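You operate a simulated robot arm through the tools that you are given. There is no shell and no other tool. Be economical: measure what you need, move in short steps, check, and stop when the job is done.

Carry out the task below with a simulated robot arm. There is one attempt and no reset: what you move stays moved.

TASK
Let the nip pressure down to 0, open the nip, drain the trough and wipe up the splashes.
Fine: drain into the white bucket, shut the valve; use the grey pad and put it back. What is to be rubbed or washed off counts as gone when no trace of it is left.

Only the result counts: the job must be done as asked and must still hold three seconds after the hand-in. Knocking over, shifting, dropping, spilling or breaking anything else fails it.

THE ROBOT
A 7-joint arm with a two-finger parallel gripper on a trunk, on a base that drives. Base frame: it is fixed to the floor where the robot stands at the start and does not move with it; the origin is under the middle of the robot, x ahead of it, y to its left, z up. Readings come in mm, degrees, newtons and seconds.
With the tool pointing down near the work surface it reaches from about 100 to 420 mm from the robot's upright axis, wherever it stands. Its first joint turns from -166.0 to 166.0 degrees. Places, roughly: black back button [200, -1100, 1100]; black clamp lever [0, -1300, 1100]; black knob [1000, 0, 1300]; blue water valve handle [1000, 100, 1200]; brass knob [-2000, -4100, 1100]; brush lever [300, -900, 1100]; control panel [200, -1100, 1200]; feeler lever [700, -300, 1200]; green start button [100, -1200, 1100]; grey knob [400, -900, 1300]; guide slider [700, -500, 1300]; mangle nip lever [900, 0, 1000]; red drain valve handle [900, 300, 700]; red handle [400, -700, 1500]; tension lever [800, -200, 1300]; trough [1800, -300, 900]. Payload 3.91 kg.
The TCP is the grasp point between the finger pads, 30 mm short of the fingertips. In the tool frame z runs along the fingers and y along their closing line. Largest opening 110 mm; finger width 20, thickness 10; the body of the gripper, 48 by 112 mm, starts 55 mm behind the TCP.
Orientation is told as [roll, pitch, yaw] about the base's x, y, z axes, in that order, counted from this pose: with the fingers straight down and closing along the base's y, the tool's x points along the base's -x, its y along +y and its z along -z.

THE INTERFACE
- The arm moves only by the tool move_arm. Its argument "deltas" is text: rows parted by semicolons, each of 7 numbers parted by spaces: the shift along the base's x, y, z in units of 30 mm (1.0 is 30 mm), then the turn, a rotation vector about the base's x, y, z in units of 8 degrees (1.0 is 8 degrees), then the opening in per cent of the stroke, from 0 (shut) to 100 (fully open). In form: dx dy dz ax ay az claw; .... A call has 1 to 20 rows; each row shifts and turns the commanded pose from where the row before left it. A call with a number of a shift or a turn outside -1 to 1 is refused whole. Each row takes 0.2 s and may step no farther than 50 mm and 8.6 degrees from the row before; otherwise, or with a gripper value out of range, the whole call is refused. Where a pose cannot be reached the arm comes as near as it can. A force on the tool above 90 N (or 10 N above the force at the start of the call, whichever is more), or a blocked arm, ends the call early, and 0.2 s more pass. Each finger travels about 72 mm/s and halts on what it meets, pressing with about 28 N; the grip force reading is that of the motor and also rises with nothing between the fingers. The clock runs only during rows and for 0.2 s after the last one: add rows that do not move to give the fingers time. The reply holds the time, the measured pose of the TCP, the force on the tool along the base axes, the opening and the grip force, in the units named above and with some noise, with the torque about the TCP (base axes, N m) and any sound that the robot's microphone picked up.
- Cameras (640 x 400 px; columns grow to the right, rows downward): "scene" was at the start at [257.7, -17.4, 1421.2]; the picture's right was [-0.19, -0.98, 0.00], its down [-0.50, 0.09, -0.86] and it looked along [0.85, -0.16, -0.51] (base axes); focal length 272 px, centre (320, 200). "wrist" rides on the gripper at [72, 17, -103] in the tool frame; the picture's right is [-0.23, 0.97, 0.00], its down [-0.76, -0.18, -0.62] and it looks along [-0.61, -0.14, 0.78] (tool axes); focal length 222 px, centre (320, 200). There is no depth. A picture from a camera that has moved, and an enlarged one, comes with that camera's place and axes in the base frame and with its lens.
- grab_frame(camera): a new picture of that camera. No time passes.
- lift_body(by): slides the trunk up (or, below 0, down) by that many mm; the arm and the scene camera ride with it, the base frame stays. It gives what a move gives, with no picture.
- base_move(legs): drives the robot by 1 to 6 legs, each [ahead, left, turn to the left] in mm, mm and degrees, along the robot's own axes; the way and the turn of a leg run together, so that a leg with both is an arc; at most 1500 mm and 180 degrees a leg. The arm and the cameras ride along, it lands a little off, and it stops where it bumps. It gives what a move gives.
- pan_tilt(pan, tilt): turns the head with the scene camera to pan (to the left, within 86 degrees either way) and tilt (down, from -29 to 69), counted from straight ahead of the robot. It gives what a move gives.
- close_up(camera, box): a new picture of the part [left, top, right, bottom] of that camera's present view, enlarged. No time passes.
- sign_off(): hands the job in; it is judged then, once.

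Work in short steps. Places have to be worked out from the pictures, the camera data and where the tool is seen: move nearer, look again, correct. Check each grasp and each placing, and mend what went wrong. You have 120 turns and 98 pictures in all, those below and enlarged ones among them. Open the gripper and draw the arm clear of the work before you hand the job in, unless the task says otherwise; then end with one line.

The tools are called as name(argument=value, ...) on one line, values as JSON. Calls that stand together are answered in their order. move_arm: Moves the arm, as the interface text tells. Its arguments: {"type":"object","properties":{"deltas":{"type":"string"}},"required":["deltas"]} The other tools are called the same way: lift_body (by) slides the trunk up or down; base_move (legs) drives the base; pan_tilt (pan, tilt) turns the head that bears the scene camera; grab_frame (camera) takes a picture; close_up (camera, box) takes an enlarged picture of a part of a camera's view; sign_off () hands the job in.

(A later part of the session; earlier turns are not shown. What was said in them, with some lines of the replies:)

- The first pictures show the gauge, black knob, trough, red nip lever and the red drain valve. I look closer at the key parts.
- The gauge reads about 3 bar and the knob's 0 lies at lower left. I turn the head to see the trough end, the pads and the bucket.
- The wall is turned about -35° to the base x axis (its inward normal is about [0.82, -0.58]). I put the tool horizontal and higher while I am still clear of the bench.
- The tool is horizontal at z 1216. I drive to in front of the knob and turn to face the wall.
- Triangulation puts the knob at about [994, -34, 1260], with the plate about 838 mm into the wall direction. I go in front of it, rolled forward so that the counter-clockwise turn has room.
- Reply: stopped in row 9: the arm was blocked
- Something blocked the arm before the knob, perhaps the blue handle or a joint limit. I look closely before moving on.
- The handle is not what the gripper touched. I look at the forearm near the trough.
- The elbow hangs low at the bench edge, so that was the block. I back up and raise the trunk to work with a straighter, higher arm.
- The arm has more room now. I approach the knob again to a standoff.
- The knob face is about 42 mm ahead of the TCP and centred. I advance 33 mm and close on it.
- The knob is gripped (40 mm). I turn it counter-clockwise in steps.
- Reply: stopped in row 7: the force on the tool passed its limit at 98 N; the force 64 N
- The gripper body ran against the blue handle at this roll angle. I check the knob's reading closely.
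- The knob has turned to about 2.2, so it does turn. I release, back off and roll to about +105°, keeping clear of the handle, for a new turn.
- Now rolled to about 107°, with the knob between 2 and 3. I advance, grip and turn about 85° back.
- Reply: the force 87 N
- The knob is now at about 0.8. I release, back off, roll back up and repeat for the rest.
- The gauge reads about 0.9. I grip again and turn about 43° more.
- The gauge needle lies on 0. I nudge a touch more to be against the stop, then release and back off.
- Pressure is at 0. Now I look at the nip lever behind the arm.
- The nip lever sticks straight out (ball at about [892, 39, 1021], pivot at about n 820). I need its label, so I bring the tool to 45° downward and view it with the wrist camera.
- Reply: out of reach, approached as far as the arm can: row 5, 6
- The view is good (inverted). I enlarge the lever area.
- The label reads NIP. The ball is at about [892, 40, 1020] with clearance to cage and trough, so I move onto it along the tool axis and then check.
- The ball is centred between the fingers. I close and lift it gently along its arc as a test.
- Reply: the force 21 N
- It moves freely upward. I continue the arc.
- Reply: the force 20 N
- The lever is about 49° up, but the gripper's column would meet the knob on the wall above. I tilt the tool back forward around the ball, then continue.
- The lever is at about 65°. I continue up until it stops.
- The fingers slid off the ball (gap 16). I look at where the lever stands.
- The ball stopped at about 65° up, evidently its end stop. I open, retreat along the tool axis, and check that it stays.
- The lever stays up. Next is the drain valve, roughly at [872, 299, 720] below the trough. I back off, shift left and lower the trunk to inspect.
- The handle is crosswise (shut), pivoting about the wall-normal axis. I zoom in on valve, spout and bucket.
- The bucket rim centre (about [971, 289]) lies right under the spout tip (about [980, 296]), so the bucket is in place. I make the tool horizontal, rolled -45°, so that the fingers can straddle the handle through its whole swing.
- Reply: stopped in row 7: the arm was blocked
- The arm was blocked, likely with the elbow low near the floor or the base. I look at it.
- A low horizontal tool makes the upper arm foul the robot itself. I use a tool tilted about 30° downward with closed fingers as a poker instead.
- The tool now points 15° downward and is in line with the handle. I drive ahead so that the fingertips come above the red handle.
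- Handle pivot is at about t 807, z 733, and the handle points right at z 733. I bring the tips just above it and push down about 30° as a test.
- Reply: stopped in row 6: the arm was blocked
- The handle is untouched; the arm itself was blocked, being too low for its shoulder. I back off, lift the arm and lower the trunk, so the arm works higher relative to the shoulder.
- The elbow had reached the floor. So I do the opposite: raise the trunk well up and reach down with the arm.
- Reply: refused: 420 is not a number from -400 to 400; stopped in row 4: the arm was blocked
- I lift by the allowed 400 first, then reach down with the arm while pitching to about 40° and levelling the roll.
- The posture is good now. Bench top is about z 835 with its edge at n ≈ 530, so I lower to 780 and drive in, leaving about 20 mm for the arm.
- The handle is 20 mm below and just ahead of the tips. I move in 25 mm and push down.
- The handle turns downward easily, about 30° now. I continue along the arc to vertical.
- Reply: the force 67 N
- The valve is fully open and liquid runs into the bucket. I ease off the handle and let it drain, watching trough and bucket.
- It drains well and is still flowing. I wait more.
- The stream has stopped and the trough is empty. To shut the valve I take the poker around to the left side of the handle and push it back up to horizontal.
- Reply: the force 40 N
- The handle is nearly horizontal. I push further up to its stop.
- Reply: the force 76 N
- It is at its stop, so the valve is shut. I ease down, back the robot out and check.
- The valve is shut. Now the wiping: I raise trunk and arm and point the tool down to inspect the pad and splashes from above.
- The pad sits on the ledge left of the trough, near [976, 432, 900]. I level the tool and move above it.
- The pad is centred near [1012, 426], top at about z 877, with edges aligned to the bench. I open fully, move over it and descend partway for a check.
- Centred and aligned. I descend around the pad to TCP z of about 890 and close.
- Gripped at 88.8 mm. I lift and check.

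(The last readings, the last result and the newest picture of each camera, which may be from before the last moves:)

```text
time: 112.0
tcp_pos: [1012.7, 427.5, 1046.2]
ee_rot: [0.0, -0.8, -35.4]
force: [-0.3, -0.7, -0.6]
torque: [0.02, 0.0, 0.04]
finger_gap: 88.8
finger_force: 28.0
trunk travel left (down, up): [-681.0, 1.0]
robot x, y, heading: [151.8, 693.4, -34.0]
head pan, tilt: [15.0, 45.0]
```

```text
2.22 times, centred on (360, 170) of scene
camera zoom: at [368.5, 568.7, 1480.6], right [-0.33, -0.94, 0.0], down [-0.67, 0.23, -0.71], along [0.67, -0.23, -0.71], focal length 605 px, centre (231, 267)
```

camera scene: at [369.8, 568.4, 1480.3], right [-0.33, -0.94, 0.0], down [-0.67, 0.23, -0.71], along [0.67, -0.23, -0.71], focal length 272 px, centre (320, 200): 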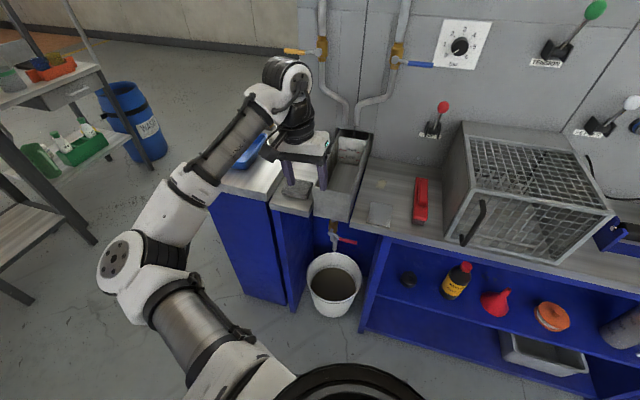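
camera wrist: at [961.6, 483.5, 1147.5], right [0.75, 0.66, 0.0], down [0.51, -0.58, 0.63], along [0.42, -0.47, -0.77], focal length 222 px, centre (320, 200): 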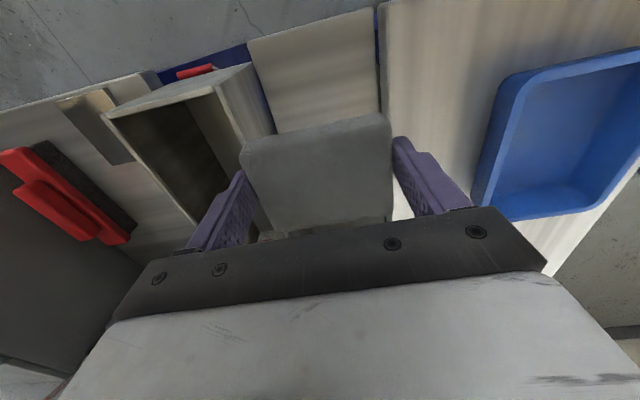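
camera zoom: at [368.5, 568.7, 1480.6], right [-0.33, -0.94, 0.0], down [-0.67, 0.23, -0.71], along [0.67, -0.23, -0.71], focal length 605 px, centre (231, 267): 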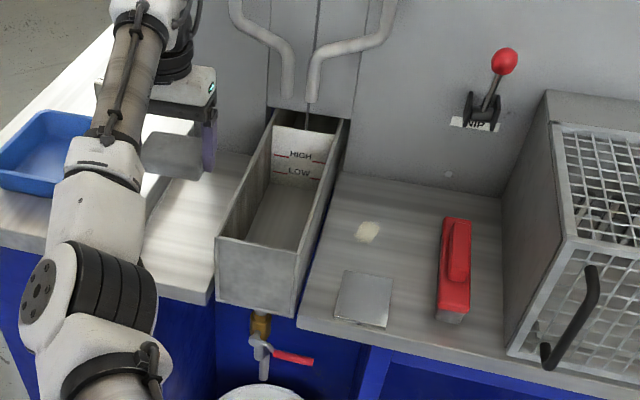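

The pad is held firmly and centred on the TCP. I raise it and drive to the right, so the pad stands over the bench front before the splash (splash at about [991, 122]).

move_arm(deltas="0 0 0.9 0 0 0 68;0 0 0.9 0 0 0 68")

base_move(legs=[[-25, -262, 0]])

pan_tilt(pan=15, tilt=50)

grab_frame(camera="scene")

grab_frame(camera="wrist")

```text
time: 112.6
tcp_pos: [1013.6, 426.6, 1099.8]
ee_rot: [0.0, -0.9, -35.3]
force: [0.5, 0.3, -0.2]
torque: [0.02, -0.02, -0.02]
finger_gap: 88.7
finger_force: 28.1
trunk travel left (down, up): [-681.0, 1.0]
robot x, y, heading: [148.8, 687.8, -34.3]
head pan, tilt: [15.0, 45.0]
```

```text
time: 115.2
tcp_pos: [845.2, 223.3, 1098.9]
ee_rot: [0.0, -0.9, -35.2]
force: [0.3, 0.0, -0.1]
torque: [-0.01, -0.03, 0.01]
finger_gap: 88.8
finger_force: 27.8
trunk travel left (down, up): [-681.0, 1.0]
robot x, y, heading: [-22.5, 484.7, -34.1]
head pan, tilt: [15.0, 45.0]
```

```text
time: 115.9
tcp_pos: [845.0, 222.0, 1098.2]
ee_rot: [0.0, -0.7, -35.3]
force: [0.3, -0.1, -0.5]
torque: [-0.01, 0.0, 0.01]
finger_gap: 89.0
finger_force: 27.9
trunk travel left (down, up): [-681.0, 1.0]
robot x, y, heading: [-14.1, 487.8, -34.0]
head pan, tilt: [15.0, 50.0]
```

```text
28 pictures are left
camera scene: at [195.7, 364.6, 1473.6], right [-0.33, -0.95, 0.0], down [-0.72, 0.25, -0.64], along [0.61, -0.21, -0.77], focal length 272 px, centre (320, 200)
```

scene: 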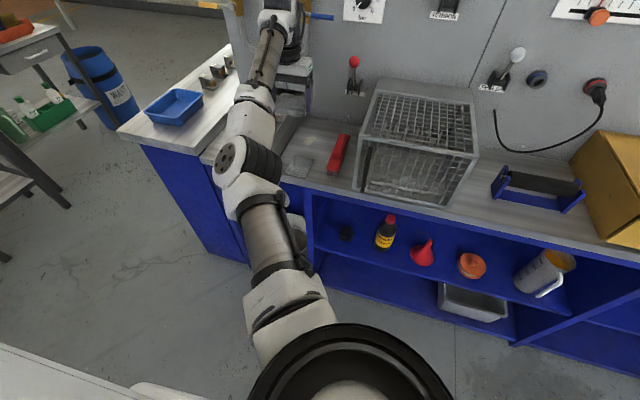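

```text
27 pictures are left
camera wrist: at [792.8, 279.1, 1200.9], right [0.75, 0.66, 0.0], down [0.51, -0.58, 0.63], along [0.42, -0.47, -0.77], focal length 222 px, centre (320, 200)
```

wrist: 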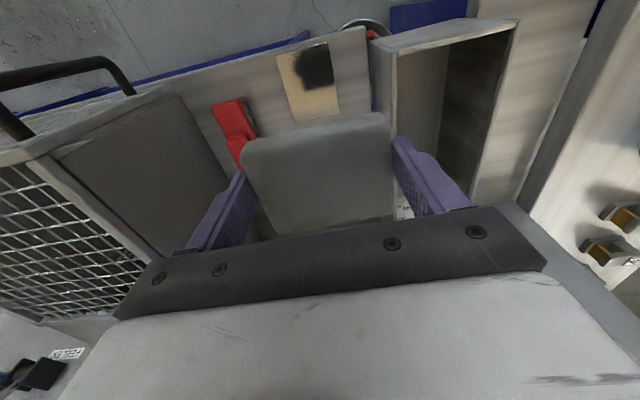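

The metal plate is just reflective; I keep off it. I go forward to n ≈ 642, then descend to about z 905, still above the bench.

move_arm(deltas="0.73 -0.51 0 0 0 0 68;0.73 -0.51 0 0 0 0 68;0.73 -0.51 0 0 0 0 68;0 0 -0.92 0 0 0 68;0 0 -0.92 0 0 0 68;0 0 -0.92 0 0 0 68;0 0 -0.92 0 0 0 68;0 0 -0.92 0 0 0 68;0 0 -0.92 0 0 0 68;0 0 -0.9 0 0 0 68;0 0 0 0 0 0 68")

pan_tilt(pan=18, tilt=38)

close_up(camera="scene", box=[220, 80, 420, 230])

```text
time: 118.3
tcp_pos: [877.8, 194.1, 902.8]
ee_rot: [0.0, -0.8, -35.2]
force: [0.6, 0.6, -0.6]
torque: [0.04, 0.0, -0.01]
finger_gap: 88.7
finger_force: 27.8
out of reach, approached as far as the arm can: row 2, 3
trunk travel left (down, up): [-681.0, 1.0]
robot x, y, heading: [-17.8, 485.2, -34.0]
head pan, tilt: [15.0, 50.0]
```

```text
time: 119.0
tcp_pos: [878.3, 193.8, 904.9]
ee_rot: [0.0, -0.8, -35.2]
force: [-0.6, -0.2, -0.2]
torque: [0.02, 0.0, 0.01]
finger_gap: 88.9
finger_force: 28.0
trunk travel left (down, up): [-681.0, 1.0]
robot x, y, heading: [-18.5, 482.6, -34.1]
head pan, tilt: [18.0, 38.0]
```

```text
2.67 times, centred on (320, 155) of scene
camera zoom: at [205.8, 365.8, 1490.7], right [-0.28, -0.96, 0.0], down [-0.59, 0.17, -0.79], along [0.76, -0.22, -0.62], focal length 726 px, centre (320, 320)
```

zoom: 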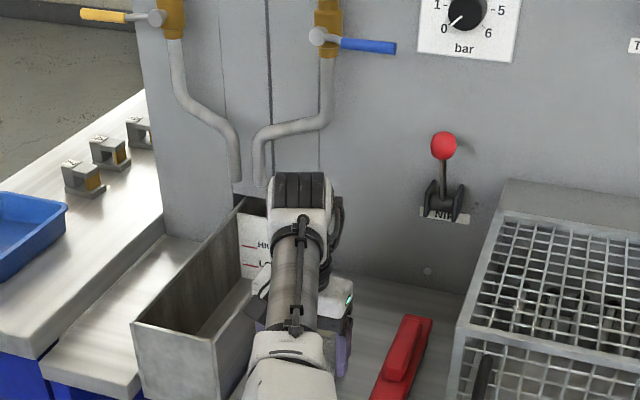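

Forward reach is used up, so I drive the base 100 mm ahead at this height.

base_move(legs=[[100, 6, 0]])

close_up(camera="scene", box=[220, 80, 420, 280])

```text
time: 120.2
tcp_pos: [963.6, 146.4, 902.4]
ee_rot: [0.0, -0.7, -35.0]
force: [0.5, 0.1, -0.9]
torque: [0.04, -0.03, 0.03]
finger_gap: 89.0
finger_force: 28.4
trunk travel left (down, up): [-681.0, 1.0]
robot x, y, heading: [65.3, 436.7, -33.9]
head pan, tilt: [18.0, 38.0]
```

```text
2.00 times, centred on (320, 180) of scene
camera zoom: at [291.2, 316.0, 1490.5], right [-0.27, -0.96, 0.0], down [-0.59, 0.17, -0.79], along [0.76, -0.22, -0.62], focal length 544 px, centre (320, 240)
```

zoom: 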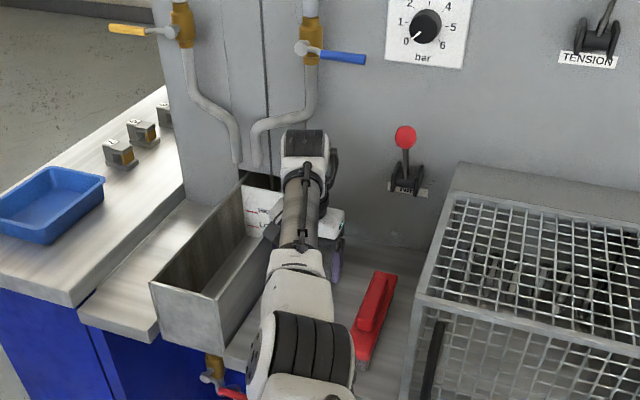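

The pad is over the near side of the splash. I lower slowly until I feel the bench.

move_arm(deltas="0 0 -0.3 0 0 0 68;0 0 -0.2 0 0 0 68;0 0 -0.2 0 0 0 68;0 0 0 0 0 0 68")

```text
time: 121.2
tcp_pos: [961.6, 147.7, 894.1]
ee_rot: [0.3, -1.7, -35.2]
force: [-0.4, -1.7, 42.8]
torque: [-0.26, 0.34, -0.06]
finger_gap: 89.0
finger_force: 28.1
trunk travel left (down, up): [-681.0, 1.0]
robot x, y, heading: [65.3, 437.4, -33.7]
head pan, tilt: [18.0, 38.0]
```

Contact is at TCP z ≈ 894 with 43 N. The forward reach is at its limit, so I lift slightly and drive 50 mm ahead to have room to wipe.

move_arm(deltas="0 0 0.9 0 0 0 68;0 0 0 0 0 0 68")

base_move(legs=[[50, 0, 0]])

grab_frame(camera="wrist")

```text
time: 121.8
tcp_pos: [961.3, 146.6, 908.7]
ee_rot: [-0.1, -0.6, -35.1]
force: [0.0, -0.1, 0.0]
torque: [0.0, 0.03, -0.01]
finger_gap: 88.6
finger_force: 27.6
trunk travel left (down, up): [-681.0, 1.0]
robot x, y, heading: [64.7, 437.6, -34.1]
head pan, tilt: [18.0, 38.0]
```

```text
time: 122.7
tcp_pos: [1005.3, 120.2, 909.4]
ee_rot: [-0.1, -0.7, -35.1]
force: [0.5, 0.5, -1.2]
torque: [0.03, 0.02, -0.02]
finger_gap: 88.9
finger_force: 27.7
trunk travel left (down, up): [-681.0, 1.0]
robot x, y, heading: [108.7, 406.7, -33.9]
head pan, tilt: [18.0, 38.0]
```

```text
24 pictures are left
camera wrist: at [952.2, 175.7, 1011.3], right [0.75, 0.67, 0.0], down [0.51, -0.58, 0.63], along [0.42, -0.47, -0.77], focal length 222 px, centre (320, 200)
```

wrist: 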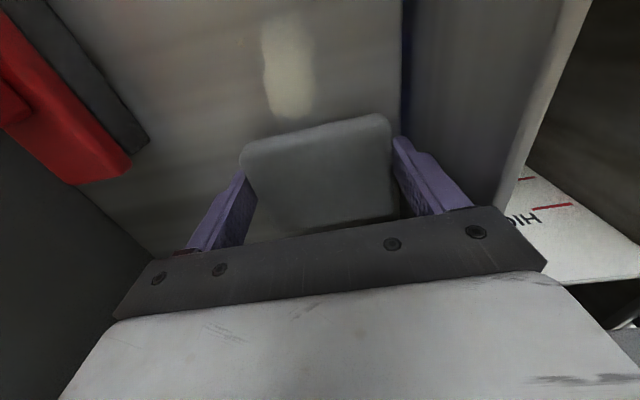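

The splash lies at n ≈ 673–726, t ≈ 670, just on the robot side of the pad. I place the pad on its far end and wipe back and forth.

move_arm(deltas="-0.7 0.17 -0.3 0 0 0 68;0 0 -0.45 0 0 0 68;-0.65 0.46 0 0 0 0 68;-0.65 0.46 0 0 0 0 68;-0.4 0.28 0 0 0 0 68;0.65 -0.46 0 0 0 0 68;0.65 -0.46 0 0 0 0 68;0.4 -0.28 0 0 0 0 68;-0.65 0.46 0 0 0 0 68;-0.65 0.46 0 0 0 0 68;-0.4 0.28 0 0 0 0 68;0.65 -0.46 0 0 0 0 68;0.65 -0.46 0 0 0 0 68;0.4 -0.28 0 0 0 0 68;0 0 0 0 0 0 68")

grab_frame(camera="wrist")

```text
time: 125.9
tcp_pos: [981.3, 125.4, 891.7]
ee_rot: [0.1, -1.1, -35.0]
force: [-12.7, 15.1, 26.9]
torque: [0.49, 0.47, 0.01]
finger_gap: 89.2
finger_force: 28.1
trunk travel left (down, up): [-681.0, 1.0]
robot x, y, heading: [110.6, 412.9, -34.0]
head pan, tilt: [18.0, 38.0]
```

```text
23 pictures are left
camera wrist: at [928.4, 183.2, 993.8], right [0.74, 0.67, 0.01], down [0.51, -0.58, 0.64], along [0.43, -0.47, -0.77], focal length 222 px, centre (320, 200)
```

wrist: 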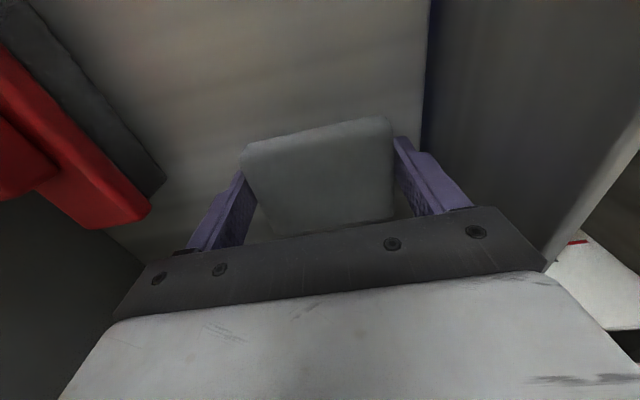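

The trace on the near side looks gone. I lift a little, back the robot off and inspect the bench.

move_arm(deltas="0 0 0.7 0 0 0 68;0 0 0.7 0 0 0 68;0 0 0 0 0 0 68")

base_move(legs=[[-130, 0, 0]])

move_arm(deltas="-0.3 0.2 1 0 0 0 68;-0.3 0.2 1 0 0 0 68;-0.3 0.2 1 0 0 0 68;-0.3 0.2 1 0 0 0 68;-0.3 0.2 1 0 0 0 68;-0.3 0.2 0.9 0 0 0 68;0 0 0 0 0 0 68")

grab_frame(camera="wrist")

close_up(camera="scene", box=[220, 80, 460, 280])

```text
time: 126.7
tcp_pos: [981.3, 123.7, 929.8]
ee_rot: [0.1, -0.8, -35.1]
force: [0.2, 0.4, -0.8]
torque: [0.01, 0.02, 0.04]
finger_gap: 88.6
finger_force: 27.9
trunk travel left (down, up): [-681.0, 1.0]
robot x, y, heading: [111.0, 403.7, -33.8]
head pan, tilt: [18.0, 38.0]
```

```text
time: 128.0
tcp_pos: [874.8, 198.1, 931.1]
ee_rot: [0.0, -0.8, -35.0]
force: [0.5, -0.1, -1.1]
torque: [-0.01, -0.01, -0.02]
finger_gap: 89.1
finger_force: 28.5
trunk travel left (down, up): [-681.0, 1.0]
robot x, y, heading: [3.9, 480.0, -33.8]
head pan, tilt: [18.0, 38.0]
```

```text
time: 129.6
tcp_pos: [822.6, 233.1, 1107.8]
ee_rot: [0.0, -0.8, -35.0]
force: [1.6, -0.4, -0.6]
torque: [-0.01, 0.03, -0.01]
finger_gap: 88.9
finger_force: 27.8
trunk travel left (down, up): [-681.0, 1.0]
robot x, y, heading: [2.6, 480.6, -34.0]
head pan, tilt: [18.0, 38.0]
```

```text
22 pictures are left
camera wrist: at [771.3, 289.1, 1210.4], right [0.75, 0.67, 0.0], down [0.51, -0.58, 0.63], along [0.42, -0.47, -0.77], focal length 222 px, centre (320, 200)
```

wrist: 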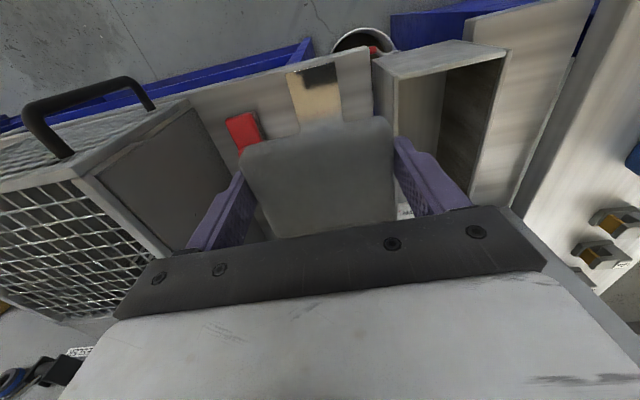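

```text
2.00 times, centred on (340, 180) of scene
camera zoom: at [225.5, 360.5, 1490.7], right [-0.27, -0.96, 0.0], down [-0.59, 0.17, -0.79], along [0.76, -0.21, -0.62], focal length 544 px, centre (280, 240)
```

zoom: 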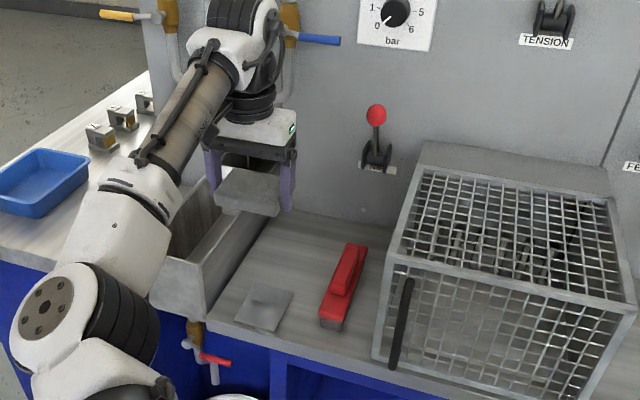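

The spot area looks clean. I zoom further on it and on the left ledge to look for any remaining traces.

close_up(camera="scene", box=[290, 165, 380, 250])

pan_tilt(pan=-25, tilt=38)

grab_frame(camera="scene")

```text
4.71 times, centred on (335, 208) of scene
camera zoom: at [225.5, 360.5, 1490.7], right [-0.27, -0.96, 0.0], down [-0.59, 0.17, -0.79], along [0.76, -0.21, -0.62], focal length 1280 px, centre (249, 165)
```

zoom: 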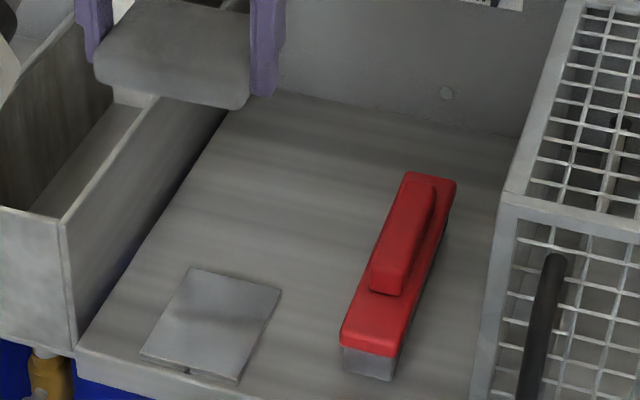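

```text
time: 130.7
tcp_pos: [823.2, 234.2, 1107.8]
ee_rot: [0.0, -0.7, -35.0]
force: [-1.4, 0.6, -0.7]
torque: [0.01, -0.02, 0.03]
finger_gap: 88.7
finger_force: 28.1
trunk travel left (down, up): [-681.0, 1.0]
robot x, y, heading: [0.7, 476.5, -34.0]
head pan, tilt: [-25.0, 38.0]
```

```text
19 pictures are left
camera scene: at [186.9, 310.4, 1490.8], right [-0.85, -0.52, 0.0], down [-0.32, 0.53, -0.79], along [0.41, -0.67, -0.62], focal length 272 px, centre (320, 200)
```

scene: 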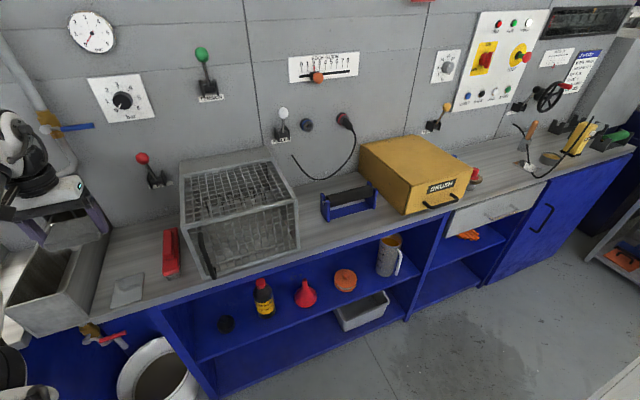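

The splash is gone with no trace, and no other splash is in sight. I bring the pad back over its ledge.

base_move(legs=[[50, 266, 0]])

pan_tilt(pan=15, tilt=45)

```text
time: 133.4
tcp_pos: [1014.5, 423.7, 1107.1]
ee_rot: [0.1, -0.8, -35.2]
force: [0.1, 0.0, 0.6]
torque: [0.0, 0.03, -0.01]
finger_gap: 89.0
finger_force: 28.2
trunk travel left (down, up): [-681.0, 1.0]
robot x, y, heading: [196.8, 675.0, -33.8]
head pan, tilt: [-25.0, 38.0]
```

```text
time: 134.4
tcp_pos: [1015.4, 424.0, 1107.8]
ee_rot: [0.1, -0.7, -35.1]
force: [-0.4, 0.3, -1.1]
torque: [0.01, 0.0, 0.03]
finger_gap: 89.1
finger_force: 27.7
trunk travel left (down, up): [-681.0, 1.0]
robot x, y, heading: [195.7, 673.9, -34.2]
head pan, tilt: [15.0, 45.0]
```

I am within a few millimetres of the pick-up place. I correct and descend, softly at the end.

move_arm(deltas="-0.1 0.11 -0.9 0 0 0 68;0 0 -0.9 0 0 0 68;0 0 -0.9 0 0 0 68;0 0 -0.9 0 0 0 68;0 0 -0.9 0 0 0 68;0 0 -0.9 0 0 0 68;0 0 -0.9 0 0 0 68;0 0 -0.4 0 0 0 68;0 0 -0.2 0 0 0 68;0 0 -0.15 0 0 0 68;0 0 0 0 0 0 68")

grab_frame(camera="wrist")

```text
time: 136.8
tcp_pos: [1011.1, 426.0, 896.3]
ee_rot: [0.0, -0.7, -35.1]
force: [0.8, -0.6, 0.0]
torque: [0.0, 0.02, 0.01]
finger_gap: 88.8
finger_force: 28.2
trunk travel left (down, up): [-681.0, 1.0]
robot x, y, heading: [191.5, 672.8, -34.3]
head pan, tilt: [15.0, 45.0]
```

```text
18 pictures are left
camera wrist: at [958.9, 483.4, 998.7], right [0.75, 0.66, 0.0], down [0.51, -0.58, 0.63], along [0.42, -0.47, -0.77], focal length 222 px, centre (320, 200)
```

wrist: 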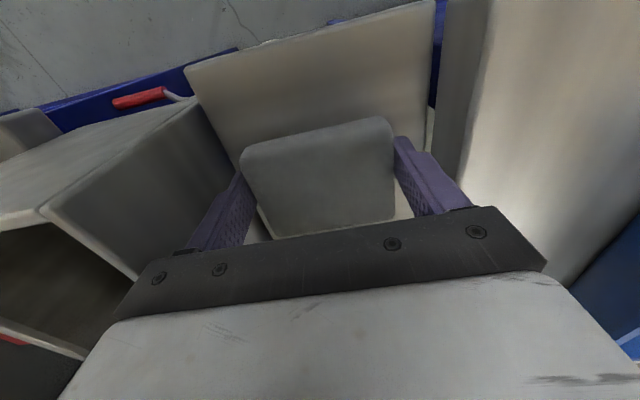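

Matches the pick-up view. I lower the last millimetre or two until I feel the ledge, then open and rise.

move_arm(deltas="0 0 -0.07 0 0 0 68;0 0 -0.07 0 0 0 68;0 0 0 0 0 0 68")

```text
time: 137.6
tcp_pos: [1011.4, 428.4, 891.3]
ee_rot: [0.0, -0.9, -35.2]
force: [-0.8, -0.5, -1.2]
torque: [0.01, -0.02, 0.01]
finger_gap: 88.9
finger_force: 28.1
trunk travel left (down, up): [-681.0, 1.0]
robot x, y, heading: [189.1, 672.8, -34.0]
head pan, tilt: [15.0, 45.0]
```

No contact yet (the pad slid a bit up in the grip while wiping). I lower a little more.

move_arm(deltas="0 0 -0.1 0 0 0 68;0 0 -0.1 0 0 0 68;0 0 0 0 0 0 68")

```text
time: 138.4
tcp_pos: [1010.8, 427.0, 891.3]
ee_rot: [0.2, -1.3, -35.3]
force: [6.1, -0.3, 29.3]
torque: [-0.12, 0.6, 0.06]
finger_gap: 88.9
finger_force: 28.0
trunk travel left (down, up): [-681.0, 1.0]
robot x, y, heading: [192.7, 674.0, -33.8]
head pan, tilt: [15.0, 45.0]
```

The pad now rests on the ledge. I release the pressure, open slowly and rise.

move_arm(deltas="0 0 0.15 0 0 0 68;0 0 0 0 0 0 90;0 0 0 0 0 0 100;0 0 0 0 0 0 100;0 0 0.8 0 0 0 100;0 0 1 0 0 0 100;0 0 1 0 0 0 100;0 0 1 0 0 0 100;0 0 1 0 0 0 100;0 0 1 0 0 0 100;0 0 1 0 0 0 100")

base_move(legs=[[-300, 0, 0]])

grab_frame(camera="scene")

```text
time: 140.8
tcp_pos: [1011.1, 429.9, 1096.4]
ee_rot: [0.1, -0.8, -35.1]
force: [-0.3, 0.4, -0.4]
torque: [0.0, -0.01, 0.02]
finger_gap: 110.0
finger_force: 0.1
trunk travel left (down, up): [-681.0, 1.0]
robot x, y, heading: [195.8, 673.6, -34.1]
head pan, tilt: [15.0, 45.0]
```

```text
time: 142.9
tcp_pos: [766.6, 592.7, 1096.6]
ee_rot: [0.0, -0.9, -35.3]
force: [-0.1, -0.3, -0.7]
torque: [-0.03, -0.01, 0.01]
finger_gap: 109.7
finger_force: 0.1
trunk travel left (down, up): [-681.0, 1.0]
robot x, y, heading: [-51.5, 836.7, -34.1]
head pan, tilt: [15.0, 45.0]
```

```text
17 pictures are left
camera scene: at [165.1, 716.6, 1480.7], right [-0.33, -0.95, 0.0], down [-0.67, 0.23, -0.71], along [0.67, -0.23, -0.71], focal length 272 px, centre (320, 200)
```

scene: 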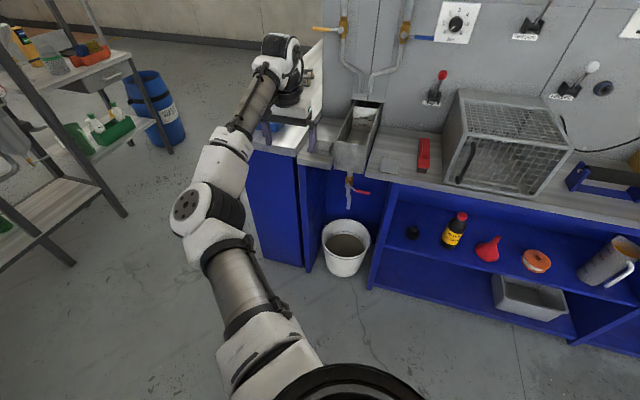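

I take final zooms of trough, pad, bench, valve and gauge.

close_up(camera="scene", box=[290, 90, 450, 200])

pan_tilt(pan=0, tilt=25)

grab_frame(camera="scene")

```text
3.64 times, centred on (370, 145) of scene
camera zoom: at [165.1, 716.6, 1480.7], right [-0.33, -0.95, 0.0], down [-0.67, 0.23, -0.71], along [0.67, -0.23, -0.71], focal length 989 px, centre (138, 400)
```

zoom: 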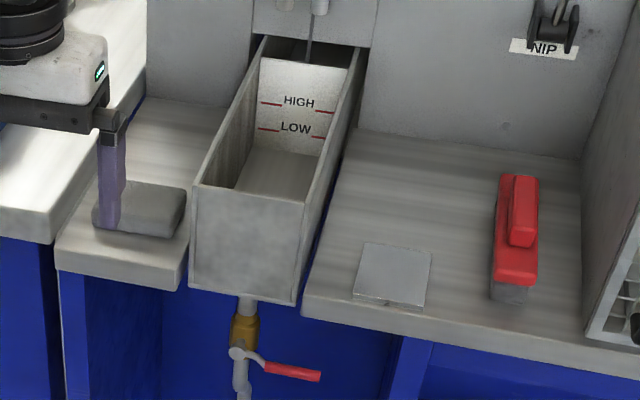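

```text
time: 143.7
tcp_pos: [767.1, 593.0, 1094.2]
ee_rot: [0.0, -0.8, -35.2]
force: [0.6, -0.7, 0.7]
torque: [-0.02, -0.01, -0.04]
finger_gap: 110.0
finger_force: 0.0
trunk travel left (down, up): [-681.0, 1.0]
robot x, y, heading: [-52.5, 836.7, -33.9]
head pan, tilt: [0.0, 25.0]
```

```text
15 pictures are left
camera scene: at [165.2, 691.2, 1511.1], right [-0.56, -0.83, 0.0], down [-0.35, 0.24, -0.91], along [0.75, -0.51, -0.42], focal length 272 px, centre (320, 200)
```

scene: 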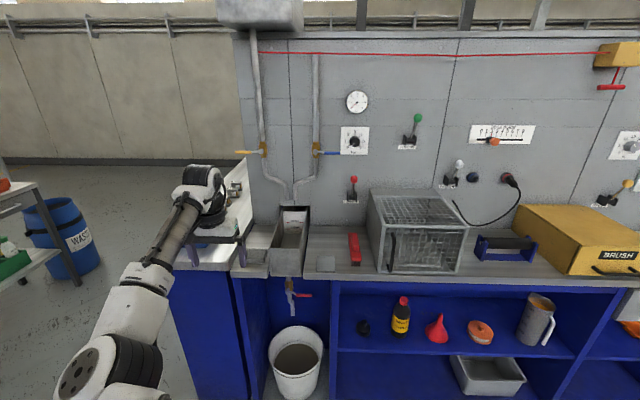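

Pad is back, trough empty, valve shut. One last zoom on gauge and nip lever.

close_up(camera="scene", box=[320, 80, 440, 210])

```text
3.08 times, centred on (380, 145) of scene
camera zoom: at [165.2, 691.2, 1511.1], right [-0.56, -0.83, 0.0], down [-0.35, 0.24, -0.91], along [0.75, -0.51, -0.42], focal length 837 px, centre (135, 369)
```

zoom: 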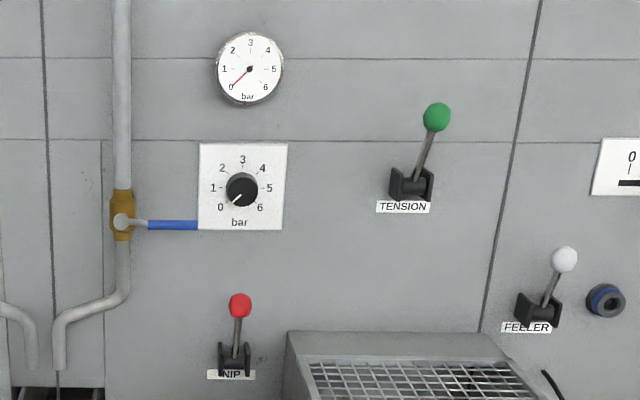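

Gauge and knob read 0, the nip lever is up at its stop, the valve is shut, the bench is clean, and the arm is clear with the gripper open. I hand in.

sign_off()

```text
The job is handed in.
```

I handed the job in: nip pressure at 0, nip lever raised to its stop, trough drained into the white bucket, drain valve shut, the one splash I saw wiped off, and the grey pad back on its ledge. The lever's label only says NIP, so taking raised as open is my judgement.
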